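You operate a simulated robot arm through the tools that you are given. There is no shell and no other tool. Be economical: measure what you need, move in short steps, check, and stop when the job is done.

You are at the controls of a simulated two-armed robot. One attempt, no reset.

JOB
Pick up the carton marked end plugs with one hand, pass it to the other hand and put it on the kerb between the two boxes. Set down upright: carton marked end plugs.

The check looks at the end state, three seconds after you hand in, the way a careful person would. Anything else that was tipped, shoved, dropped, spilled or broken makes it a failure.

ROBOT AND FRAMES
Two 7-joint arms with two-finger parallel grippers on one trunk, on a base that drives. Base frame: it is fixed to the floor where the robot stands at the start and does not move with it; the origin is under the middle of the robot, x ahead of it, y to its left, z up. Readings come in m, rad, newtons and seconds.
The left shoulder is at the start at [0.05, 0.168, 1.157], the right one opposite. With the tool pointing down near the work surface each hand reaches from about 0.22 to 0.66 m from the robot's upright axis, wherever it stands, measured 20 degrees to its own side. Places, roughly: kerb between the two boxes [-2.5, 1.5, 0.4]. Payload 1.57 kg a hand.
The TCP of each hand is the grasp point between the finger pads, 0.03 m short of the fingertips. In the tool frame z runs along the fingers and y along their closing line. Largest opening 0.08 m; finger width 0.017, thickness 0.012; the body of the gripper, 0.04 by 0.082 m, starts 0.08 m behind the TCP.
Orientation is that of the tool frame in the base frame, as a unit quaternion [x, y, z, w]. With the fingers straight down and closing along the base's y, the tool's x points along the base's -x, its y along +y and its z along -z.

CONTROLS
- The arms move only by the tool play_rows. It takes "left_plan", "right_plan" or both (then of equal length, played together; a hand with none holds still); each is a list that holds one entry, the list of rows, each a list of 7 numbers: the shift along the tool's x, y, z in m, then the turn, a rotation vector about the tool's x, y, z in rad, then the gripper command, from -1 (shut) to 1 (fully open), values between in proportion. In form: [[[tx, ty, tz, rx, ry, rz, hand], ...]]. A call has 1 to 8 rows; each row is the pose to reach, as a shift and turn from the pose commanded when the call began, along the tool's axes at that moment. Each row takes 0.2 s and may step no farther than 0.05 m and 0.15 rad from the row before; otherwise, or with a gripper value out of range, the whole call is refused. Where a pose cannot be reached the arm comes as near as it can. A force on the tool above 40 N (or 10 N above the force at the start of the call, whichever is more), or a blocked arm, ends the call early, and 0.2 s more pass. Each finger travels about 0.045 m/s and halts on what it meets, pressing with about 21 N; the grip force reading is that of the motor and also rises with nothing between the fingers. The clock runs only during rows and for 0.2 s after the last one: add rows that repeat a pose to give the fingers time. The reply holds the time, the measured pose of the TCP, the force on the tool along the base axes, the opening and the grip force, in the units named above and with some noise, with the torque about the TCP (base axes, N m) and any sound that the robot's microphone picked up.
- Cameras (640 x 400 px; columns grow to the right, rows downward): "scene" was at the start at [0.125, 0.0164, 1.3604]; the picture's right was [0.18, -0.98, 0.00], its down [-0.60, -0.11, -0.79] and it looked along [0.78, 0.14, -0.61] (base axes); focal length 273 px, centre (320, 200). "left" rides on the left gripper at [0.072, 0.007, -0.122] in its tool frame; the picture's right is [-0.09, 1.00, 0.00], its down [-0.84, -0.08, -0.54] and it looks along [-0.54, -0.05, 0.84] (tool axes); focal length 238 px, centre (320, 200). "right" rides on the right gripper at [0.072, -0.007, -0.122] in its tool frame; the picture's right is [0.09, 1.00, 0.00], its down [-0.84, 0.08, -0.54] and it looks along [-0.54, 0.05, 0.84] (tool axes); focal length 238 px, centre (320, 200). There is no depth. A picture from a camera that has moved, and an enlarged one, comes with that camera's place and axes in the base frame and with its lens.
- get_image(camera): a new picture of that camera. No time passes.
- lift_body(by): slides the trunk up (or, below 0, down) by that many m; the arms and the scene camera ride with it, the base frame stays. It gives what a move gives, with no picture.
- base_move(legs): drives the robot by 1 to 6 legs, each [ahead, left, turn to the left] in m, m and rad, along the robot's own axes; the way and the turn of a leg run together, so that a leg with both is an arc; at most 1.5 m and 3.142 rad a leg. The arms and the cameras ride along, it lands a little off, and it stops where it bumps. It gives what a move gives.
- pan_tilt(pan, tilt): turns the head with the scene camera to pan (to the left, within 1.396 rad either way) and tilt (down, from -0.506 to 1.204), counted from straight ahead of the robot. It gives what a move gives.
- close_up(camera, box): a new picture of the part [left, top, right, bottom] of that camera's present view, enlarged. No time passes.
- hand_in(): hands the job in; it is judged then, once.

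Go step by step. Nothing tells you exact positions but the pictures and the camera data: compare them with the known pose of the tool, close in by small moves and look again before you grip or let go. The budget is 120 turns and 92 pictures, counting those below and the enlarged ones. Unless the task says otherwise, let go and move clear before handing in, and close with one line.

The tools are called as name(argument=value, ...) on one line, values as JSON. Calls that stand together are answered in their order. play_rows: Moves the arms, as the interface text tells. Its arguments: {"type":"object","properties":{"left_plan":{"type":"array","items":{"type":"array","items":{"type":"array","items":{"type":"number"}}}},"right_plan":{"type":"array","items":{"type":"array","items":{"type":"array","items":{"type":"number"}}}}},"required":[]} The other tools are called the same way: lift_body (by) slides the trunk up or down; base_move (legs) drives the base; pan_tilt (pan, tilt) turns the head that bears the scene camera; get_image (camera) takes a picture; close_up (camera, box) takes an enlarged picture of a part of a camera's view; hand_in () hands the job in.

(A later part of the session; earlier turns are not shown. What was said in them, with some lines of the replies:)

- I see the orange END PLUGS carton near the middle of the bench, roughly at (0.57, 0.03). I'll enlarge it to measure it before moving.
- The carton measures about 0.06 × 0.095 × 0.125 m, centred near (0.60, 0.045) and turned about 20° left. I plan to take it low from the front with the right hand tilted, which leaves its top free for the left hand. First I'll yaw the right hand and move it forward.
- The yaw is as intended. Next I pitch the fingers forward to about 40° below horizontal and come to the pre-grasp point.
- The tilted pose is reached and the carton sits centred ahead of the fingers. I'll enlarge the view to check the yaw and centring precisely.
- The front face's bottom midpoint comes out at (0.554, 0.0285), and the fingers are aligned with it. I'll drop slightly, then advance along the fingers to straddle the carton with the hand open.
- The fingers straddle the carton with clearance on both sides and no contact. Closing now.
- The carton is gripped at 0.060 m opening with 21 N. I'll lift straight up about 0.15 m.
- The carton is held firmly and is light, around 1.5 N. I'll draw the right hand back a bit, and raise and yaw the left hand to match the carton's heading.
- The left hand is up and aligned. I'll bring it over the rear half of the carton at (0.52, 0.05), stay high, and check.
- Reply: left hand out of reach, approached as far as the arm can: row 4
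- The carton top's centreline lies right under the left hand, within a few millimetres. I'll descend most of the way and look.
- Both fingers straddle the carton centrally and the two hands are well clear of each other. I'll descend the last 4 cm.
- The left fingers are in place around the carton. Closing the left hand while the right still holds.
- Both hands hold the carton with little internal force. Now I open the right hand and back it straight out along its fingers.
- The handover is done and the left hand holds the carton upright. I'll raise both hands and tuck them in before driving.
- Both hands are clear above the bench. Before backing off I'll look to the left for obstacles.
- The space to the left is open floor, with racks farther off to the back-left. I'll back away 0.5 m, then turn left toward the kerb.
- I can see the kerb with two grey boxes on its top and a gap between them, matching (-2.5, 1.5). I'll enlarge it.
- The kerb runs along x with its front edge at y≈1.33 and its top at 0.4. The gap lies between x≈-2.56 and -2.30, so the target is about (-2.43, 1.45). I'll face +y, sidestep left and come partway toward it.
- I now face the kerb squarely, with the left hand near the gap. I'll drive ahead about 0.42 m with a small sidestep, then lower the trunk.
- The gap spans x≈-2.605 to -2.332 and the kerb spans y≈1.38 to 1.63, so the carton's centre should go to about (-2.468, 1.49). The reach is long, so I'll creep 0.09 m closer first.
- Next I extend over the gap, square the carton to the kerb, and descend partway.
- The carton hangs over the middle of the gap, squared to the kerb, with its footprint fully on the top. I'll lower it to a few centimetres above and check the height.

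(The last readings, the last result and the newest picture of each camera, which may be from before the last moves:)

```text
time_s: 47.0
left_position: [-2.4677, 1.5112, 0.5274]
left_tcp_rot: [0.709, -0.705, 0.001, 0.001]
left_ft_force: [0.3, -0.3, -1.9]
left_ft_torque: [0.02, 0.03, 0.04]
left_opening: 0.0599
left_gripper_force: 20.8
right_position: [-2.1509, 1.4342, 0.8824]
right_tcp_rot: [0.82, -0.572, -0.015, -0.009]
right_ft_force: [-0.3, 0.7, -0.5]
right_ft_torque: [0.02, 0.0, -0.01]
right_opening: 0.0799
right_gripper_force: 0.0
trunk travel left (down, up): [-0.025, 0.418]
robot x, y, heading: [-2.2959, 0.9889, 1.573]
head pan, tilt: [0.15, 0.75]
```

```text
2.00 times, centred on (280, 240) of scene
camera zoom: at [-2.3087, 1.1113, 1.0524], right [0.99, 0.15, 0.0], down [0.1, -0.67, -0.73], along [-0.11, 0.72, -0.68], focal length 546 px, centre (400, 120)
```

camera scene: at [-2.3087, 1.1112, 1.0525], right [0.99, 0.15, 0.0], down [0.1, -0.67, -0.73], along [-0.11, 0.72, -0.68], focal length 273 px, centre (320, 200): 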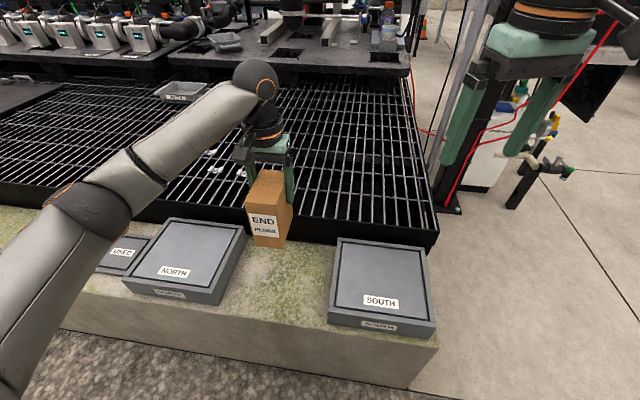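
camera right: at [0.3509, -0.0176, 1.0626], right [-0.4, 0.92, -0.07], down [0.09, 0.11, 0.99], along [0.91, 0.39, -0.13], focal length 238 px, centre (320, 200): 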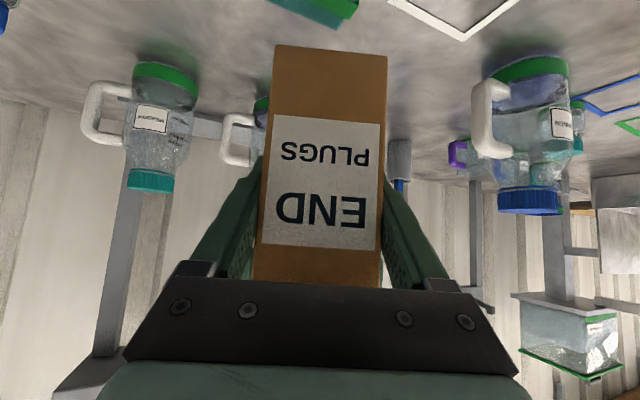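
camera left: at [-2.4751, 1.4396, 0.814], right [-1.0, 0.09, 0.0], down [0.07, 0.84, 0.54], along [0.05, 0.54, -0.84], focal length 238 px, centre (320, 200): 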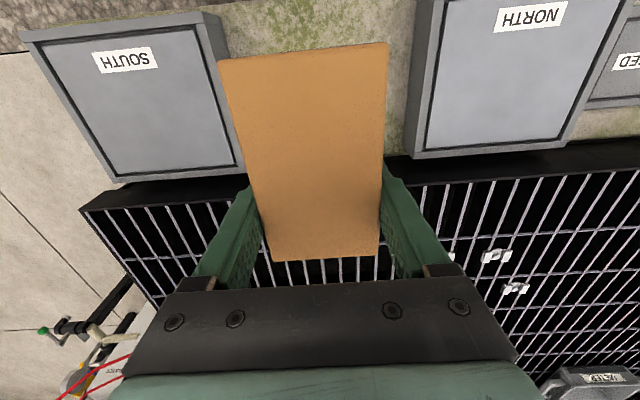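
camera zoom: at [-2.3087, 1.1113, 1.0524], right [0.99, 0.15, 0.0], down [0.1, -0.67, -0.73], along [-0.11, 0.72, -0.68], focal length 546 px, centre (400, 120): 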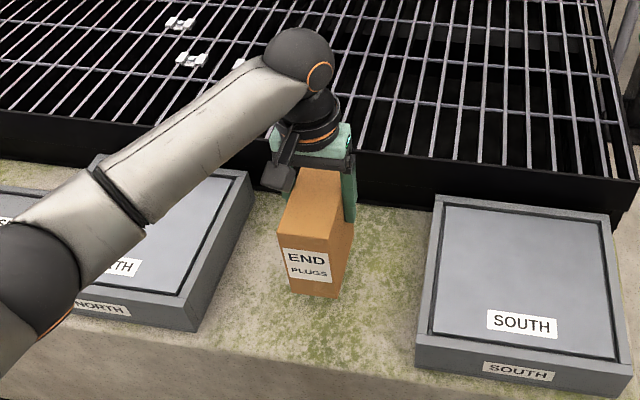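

The carton's bottom is about 2.5 cm above the kerb by my estimate. I'll lower in small steps, watching the force.

play_rows(left_plan=[[[0, 0, 0.006, 0, 0, 0, -1], [0, 0, 0.012, 0, 0, 0, -1], [0, 0, 0.018, 0, 0, 0, -1], [0, 0, 0.022, 0, 0, 0, -1]]])

close_up(camera="scene", box=[260, 200, 340, 310])

get_image(camera="right")

```text
time_s: 48.0
left_position: [-2.469, 1.512, 0.5051]
left_tcp_rot: [0.708, -0.706, 0.001, 0.001]
left_ft_force: [-0.9, -0.2, -0.5]
left_ft_torque: [-0.01, 0.01, -0.02]
left_opening: 0.0599
left_gripper_force: 21.2
right_position: [-2.1507, 1.4326, 0.8807]
right_tcp_rot: [0.82, -0.572, -0.015, -0.01]
right_ft_force: [-0.6, -1.1, -1.0]
right_ft_torque: [0.01, -0.03, 0.02]
right_opening: 0.0801
right_gripper_force: 0.1
trunk travel left (down, up): [-0.025, 0.418]
robot x, y, heading: [-2.296, 0.9895, 1.567]
head pan, tilt: [0.15, 0.75]
```

```text
3.64 times, centred on (300, 255) of scene
camera zoom: at [-2.3087, 1.1113, 1.0524], right [0.99, 0.15, 0.0], down [0.1, -0.67, -0.73], along [-0.11, 0.72, -0.68], focal length 993 px, centre (393, 0)
```

zoom: 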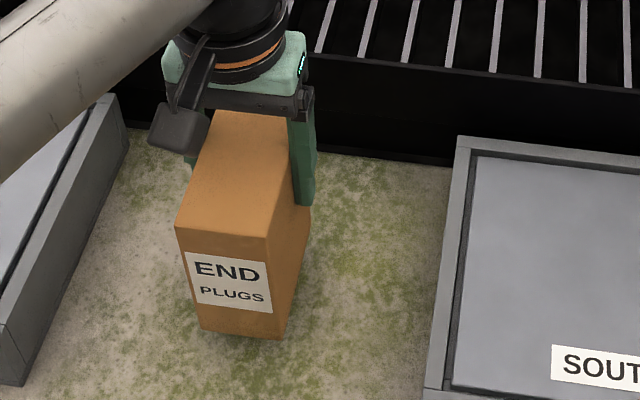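

```text
57 pictures are left
camera right: at [-2.1186, 1.3646, 1.0001], right [-0.9, -0.43, 0.0], down [-0.35, 0.74, 0.57], along [-0.24, 0.52, -0.82], focal length 238 px, centre (320, 200)
```

right: 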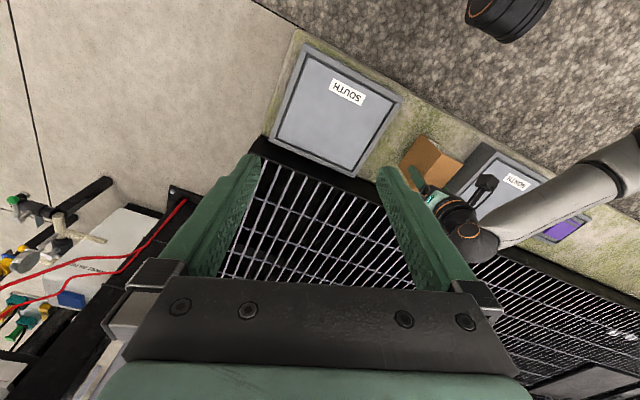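

It's nearly touching, with still no contact load. I'll continue in 1.5–2 mm steps.

play_rows(left_plan=[[[0, 0, 0.0015, 0, 0, 0, -1], [0, 0, 0.003, 0, 0, 0, -1], [0, 0, 0.0045, 0, 0, 0, -1]]])

```text
time_s: 48.8
left_position: [-2.468, 1.5113, 0.5013]
left_tcp_rot: [0.709, -0.706, 0.0, -0.001]
left_ft_force: [-0.4, -0.1, -0.7]
left_ft_torque: [0.02, 0.0, -0.04]
left_opening: 0.0597
left_gripper_force: 21.0
right_position: [-2.1505, 1.4336, 0.8817]
right_tcp_rot: [0.82, -0.572, -0.015, -0.009]
right_ft_force: [-0.2, -0.7, -0.5]
right_ft_torque: [-0.02, -0.03, 0.01]
right_opening: 0.0798
right_gripper_force: 0.2
trunk travel left (down, up): [-0.025, 0.418]
robot x, y, heading: [-2.2948, 0.9847, 1.575]
head pan, tilt: [0.15, 0.75]
```

play_rows(left_plan=[[[0, 0, 0.0015, 0, 0, 0, -1], [0, 0, 0.003, 0, 0, 0, -1]]])

close_up(camera="scene", box=[260, 200, 340, 310])

```text
time_s: 49.4
left_position: [-2.4684, 1.5123, 0.4982]
left_tcp_rot: [0.709, -0.706, 0.0, 0.0]
left_ft_force: [0.0, -0.4, -1.2]
left_ft_torque: [-0.01, 0.01, -0.01]
left_opening: 0.0594
left_gripper_force: 21.7
right_position: [-2.151, 1.4339, 0.8827]
right_tcp_rot: [0.82, -0.572, -0.015, -0.01]
right_ft_force: [0.5, 0.0, -0.4]
right_ft_torque: [0.03, 0.02, 0.01]
right_opening: 0.0801
right_gripper_force: 0.1
trunk travel left (down, up): [-0.025, 0.418]
robot x, y, heading: [-2.299, 0.9891, 1.571]
head pan, tilt: [0.15, 0.75]
```

```text
3.64 times, centred on (300, 255) of scene
camera zoom: at [-2.3087, 1.1113, 1.0524], right [0.99, 0.15, 0.0], down [0.1, -0.67, -0.73], along [-0.11, 0.72, -0.68], focal length 993 px, centre (393, 0)
```

zoom: 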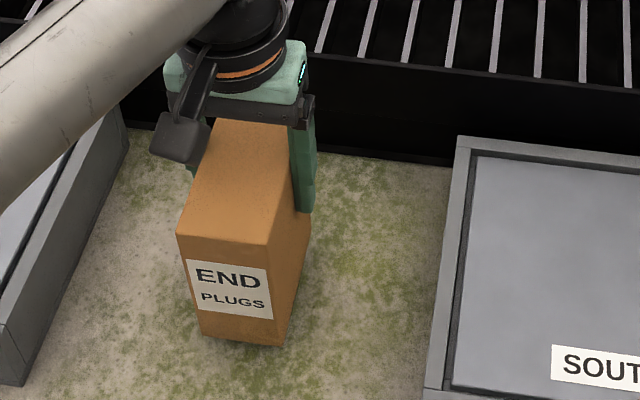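

Still no contact load, so I continue down gently.

play_rows(left_plan=[[[0, 0, 0.001, 0, 0, 0, -1], [0, 0, 0.002, 0, 0, 0, -1], [0, 0, 0.003, 0, 0, 0, -1]]])

```text
time_s: 50.2
left_position: [-2.4683, 1.5116, 0.4958]
left_tcp_rot: [0.708, -0.706, 0.0, 0.001]
left_ft_force: [-0.6, 0.2, -0.7]
left_ft_torque: [0.0, 0.01, -0.01]
left_opening: 0.0594
left_gripper_force: 20.8
right_position: [-2.1518, 1.4339, 0.8813]
right_tcp_rot: [0.82, -0.572, -0.015, -0.009]
right_ft_force: [0.6, 0.5, 0.4]
right_ft_torque: [0.05, 0.01, 0.03]
right_opening: 0.0801
right_gripper_force: 0.0
trunk travel left (down, up): [-0.025, 0.418]
robot x, y, heading: [-2.2976, 0.9871, 1.578]
head pan, tilt: [0.15, 0.75]
```

play_rows(left_plan=[[[0, 0, 0.001, 0, 0, 0, -1], [0, 0, 0.002, 0, 0, 0, -1], [0, 0, 0.003, 0, 0, 0, -1]]])

close_up(camera="scene", box=[260, 200, 340, 310])

```text
time_s: 51.0
left_position: [-2.4682, 1.512, 0.4915]
left_tcp_rot: [0.708, -0.706, 0.001, 0.001]
left_ft_force: [0.2, -0.3, -1.5]
left_ft_torque: [0.01, -0.01, 0.01]
left_opening: 0.0596
left_gripper_force: 21.6
right_position: [-2.1512, 1.4335, 0.8817]
right_tcp_rot: [0.82, -0.572, -0.015, -0.01]
right_ft_force: [-0.2, 0.6, -0.2]
right_ft_torque: [0.02, -0.06, 0.02]
right_opening: 0.08
right_gripper_force: 0.2
trunk travel left (down, up): [-0.025, 0.418]
robot x, y, heading: [-2.2966, 0.9867, 1.575]
head pan, tilt: [0.15, 0.75]
```

```text
3.64 times, centred on (300, 255) of scene
camera zoom: at [-2.3087, 1.1113, 1.0524], right [0.99, 0.15, 0.0], down [0.1, -0.67, -0.73], along [-0.11, 0.72, -0.68], focal length 993 px, centre (393, 0)
```

zoom: 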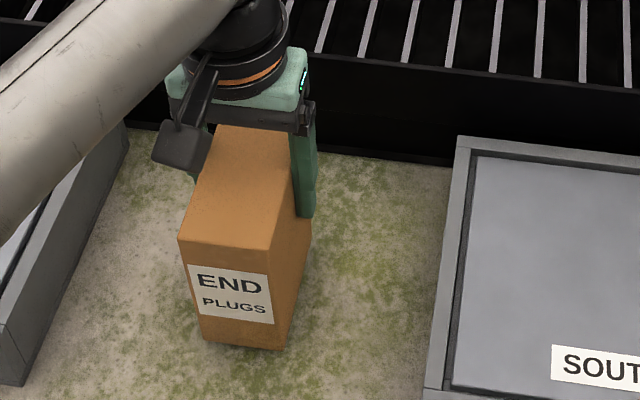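

Triangulating the SOUTH box corner from the far and near views puts the kerb top at about z=0.378. So there is roughly another centimetre to go.

play_rows(left_plan=[[[0, 0, 0.002, 0, 0, 0, -1], [0, 0, 0.004, 0, 0, 0, -1], [0, 0, 0.006, 0, 0, 0, -1], [0, 0, 0.0075, 0, 0, 0, -1]]])

```text
time_s: 52.0
left_position: [-2.4685, 1.5098, 0.4841]
left_tcp_rot: [0.708, -0.706, 0.0, 0.001]
left_ft_force: [0.0, 0.1, -1.7]
left_ft_torque: [0.02, 0.04, 0.03]
left_opening: 0.0597
left_gripper_force: 20.8
right_position: [-2.1516, 1.434, 0.8815]
right_tcp_rot: [0.82, -0.572, -0.014, -0.009]
right_ft_force: [1.2, 0.5, -0.3]
right_ft_torque: [0.02, 0.01, -0.01]
right_opening: 0.0801
right_gripper_force: 0.0
trunk travel left (down, up): [-0.025, 0.418]
robot x, y, heading: [-2.2935, 0.9881, 1.573]
head pan, tilt: [0.15, 0.75]
```

play_rows(left_plan=[[[0, 0, 0.001, 0, 0, 0, -1], [0, 0, 0.002, 0, 0, 0, -1], [0, 0, 0.003, 0, 0, 0, -1]]])

close_up(camera="scene", box=[260, 200, 340, 310])

```text
time_s: 52.8
left_position: [-2.4682, 1.5113, 0.482]
left_tcp_rot: [0.708, -0.706, 0.0, 0.0]
left_ft_force: [-1.0, -2.0, 3.9]
left_ft_torque: [-0.45, 0.11, 0.0]
left_opening: 0.0595
left_gripper_force: 20.8
right_position: [-2.1508, 1.4333, 0.8819]
right_tcp_rot: [0.82, -0.572, -0.015, -0.01]
right_ft_force: [-0.1, 0.5, -0.5]
right_ft_torque: [0.02, 0.0, 0.02]
right_opening: 0.0796
right_gripper_force: 0.0
trunk travel left (down, up): [-0.025, 0.418]
robot x, y, heading: [-2.2947, 0.9912, 1.574]
head pan, tilt: [0.15, 0.75]
```

```text
3.64 times, centred on (300, 255) of scene
camera zoom: at [-2.3086, 1.111, 1.0526], right [0.99, 0.15, 0.0], down [0.1, -0.67, -0.73], along [-0.11, 0.72, -0.68], focal length 993 px, centre (393, 0)
```

zoom: 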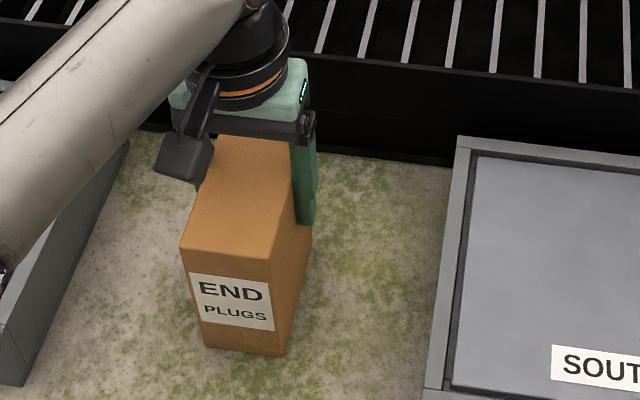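

Contact: the load rose by about 5 N, so the carton is on the kerb. I'll open the left hand gently.

play_rows(left_plan=[[[0, 0, 0, 0, 0, 0, 0.4], [0, 0, 0, 0, 0, 0, 0.6], [0, 0, 0, 0, 0, 0, 0.8], [0, 0, 0, 0, 0, 0, 1], [0, 0, 0, 0, 0, 0, 1]]])

get_image(camera="left")

get_image(camera="scene")

```text
time_s: 54.0
left_position: [-2.4679, 1.511, 0.4817]
left_tcp_rot: [0.708, -0.706, 0.0, 0.0]
left_ft_force: [0.5, 1.0, -0.1]
left_ft_torque: [-0.04, 0.0, 0.0]
left_opening: 0.08
left_gripper_force: 0.0
right_position: [-2.1518, 1.4356, 0.8816]
right_tcp_rot: [0.82, -0.572, -0.015, -0.008]
right_ft_force: [-0.2, 0.2, 0.4]
right_ft_torque: [0.0, 0.02, 0.01]
right_opening: 0.0799
right_gripper_force: 0.0
trunk travel left (down, up): [-0.025, 0.418]
robot x, y, heading: [-2.2964, 0.9891, 1.577]
head pan, tilt: [0.15, 0.75]
```

```text
53 pictures are left
camera left: at [-2.4751, 1.4393, 0.603], right [-1.0, 0.09, 0.0], down [0.07, 0.84, 0.54], along [0.05, 0.54, -0.84], focal length 238 px, centre (320, 200)
```

left: 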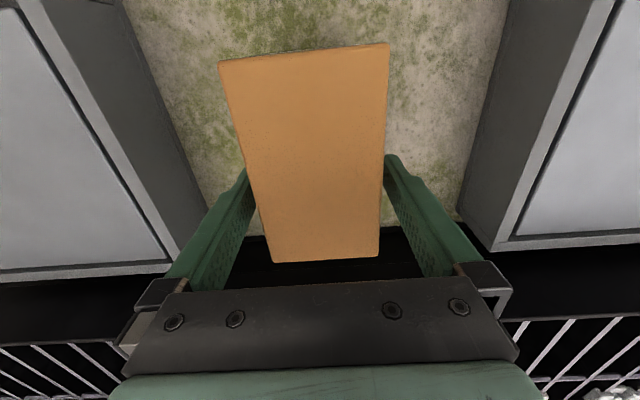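

```text
52 pictures are left
camera scene: at [-2.3087, 1.1112, 1.0524], right [0.99, 0.15, 0.0], down [0.1, -0.67, -0.73], along [-0.11, 0.72, -0.68], focal length 273 px, centre (320, 200)
```

scene: 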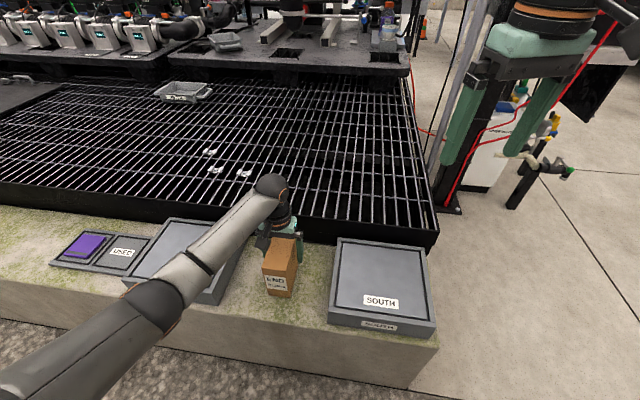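

Released: the carton stands free between the open fingers, midway between the boxes. I'll withdraw straight up.

play_rows(left_plan=[[[0, 0, -0.015, 0, 0, 0, 1], [0, 0, -0.035, 0, 0, 0, 1], [0, 0, -0.06, 0, 0, 0, 1], [0, 0, -0.09, 0, 0, 0, 1], [0, 0, -0.12, 0, 0, 0, 1], [0, 0, -0.16, 0, 0, 0, 1], [0, 0, -0.2, 0, 0, 0, 1], [0, 0, -0.24, 0, 0, 0, 1]]])

lift_body(by=0.15)

base_move(legs=[[-0.35, 0, 0]])

get_image(camera="scene")

```text
time_s: 55.8
left_position: [-2.4677, 1.5117, 0.7222]
left_tcp_rot: [0.709, -0.706, 0.001, 0.001]
left_ft_force: [0.7, 0.5, 0.3]
left_ft_torque: [0.0, 0.0, 0.01]
left_opening: 0.0801
left_gripper_force: 0.1
right_position: [-2.1512, 1.4337, 0.8813]
right_tcp_rot: [0.82, -0.572, -0.014, -0.009]
right_ft_force: [0.9, 0.8, -0.5]
right_ft_torque: [0.0, 0.0, -0.02]
right_opening: 0.08
right_gripper_force: 0.0
trunk travel left (down, up): [-0.025, 0.418]
robot x, y, heading: [-2.2949, 0.9886, 1.574]
head pan, tilt: [0.15, 0.75]
```

```text
time_s: 57.5
left_position: [-2.4676, 1.5121, 0.8714]
left_tcp_rot: [0.708, -0.706, 0.001, 0.0]
left_ft_force: [0.7, 0.0, -0.6]
left_ft_torque: [-0.01, 0.0, 0.02]
left_opening: 0.0799
left_gripper_force: 0.1
right_position: [-2.1511, 1.4332, 1.031]
right_tcp_rot: [0.82, -0.572, -0.015, -0.01]
right_ft_force: [0.0, -0.5, -0.7]
right_ft_torque: [0.03, -0.03, 0.0]
right_opening: 0.0802
right_gripper_force: 0.1
trunk travel left (down, up): [-0.175, 0.268]
robot x, y, heading: [-2.2973, 0.9897, 1.574]
head pan, tilt: [0.15, 0.75]
```

```text
time_s: 59.8
left_position: [-2.467, 1.1623, 0.8712]
left_tcp_rot: [0.707, -0.707, 0.0, 0.0]
left_ft_force: [-0.4, -0.1, 0.0]
left_ft_torque: [0.0, 0.0, 0.0]
left_opening: 0.0798
left_gripper_force: 0.1
right_position: [-2.1493, 1.0837, 1.0307]
right_tcp_rot: [0.819, -0.573, -0.015, -0.009]
right_ft_force: [0.0, -0.3, 0.4]
right_ft_torque: [0.01, 0.02, 0.01]
right_opening: 0.08
right_gripper_force: 0.1
trunk travel left (down, up): [-0.175, 0.268]
robot x, y, heading: [-2.2925, 0.6428, 1.574]
head pan, tilt: [0.15, 0.75]
```

```text
51 pictures are left
camera scene: at [-2.3074, 0.7612, 1.2025], right [0.99, 0.15, 0.0], down [0.1, -0.67, -0.73], along [-0.11, 0.72, -0.68], focal length 273 px, centre (320, 200)
```

scene: 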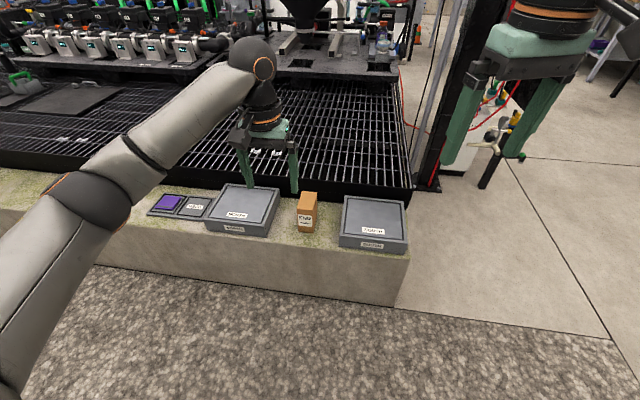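

The carton stands upright on the kerb in the middle of the gap, both boxes are undisturbed, and the robot is clear. Handing in.

close_up(camera="scene", box=[190, 160, 430, 280])

hand_in()

```text
2.67 times, centred on (310, 220) of scene
camera zoom: at [-2.3074, 0.7612, 1.2025], right [0.99, 0.15, 0.0], down [0.1, -0.67, -0.73], along [-0.11, 0.72, -0.68], focal length 728 px, centre (347, 147)
```

zoom: 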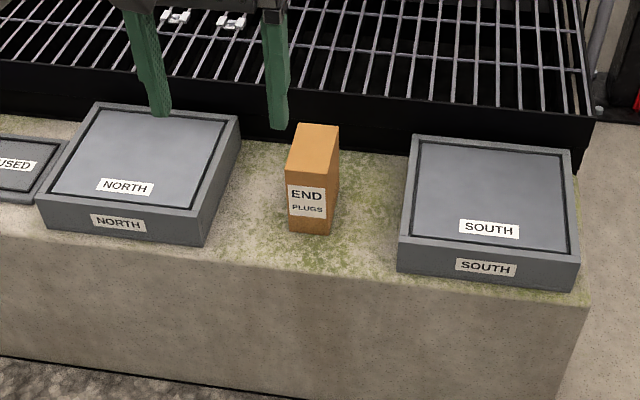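

```text
The job is handed in.
```

I picked up the END PLUGS carton with the right hand, passed it to the left, and set it upright on the kerb between the NORTH and SOUTH boxes; the last picture shows it standing clear, with nothing on the kerb disturbed.
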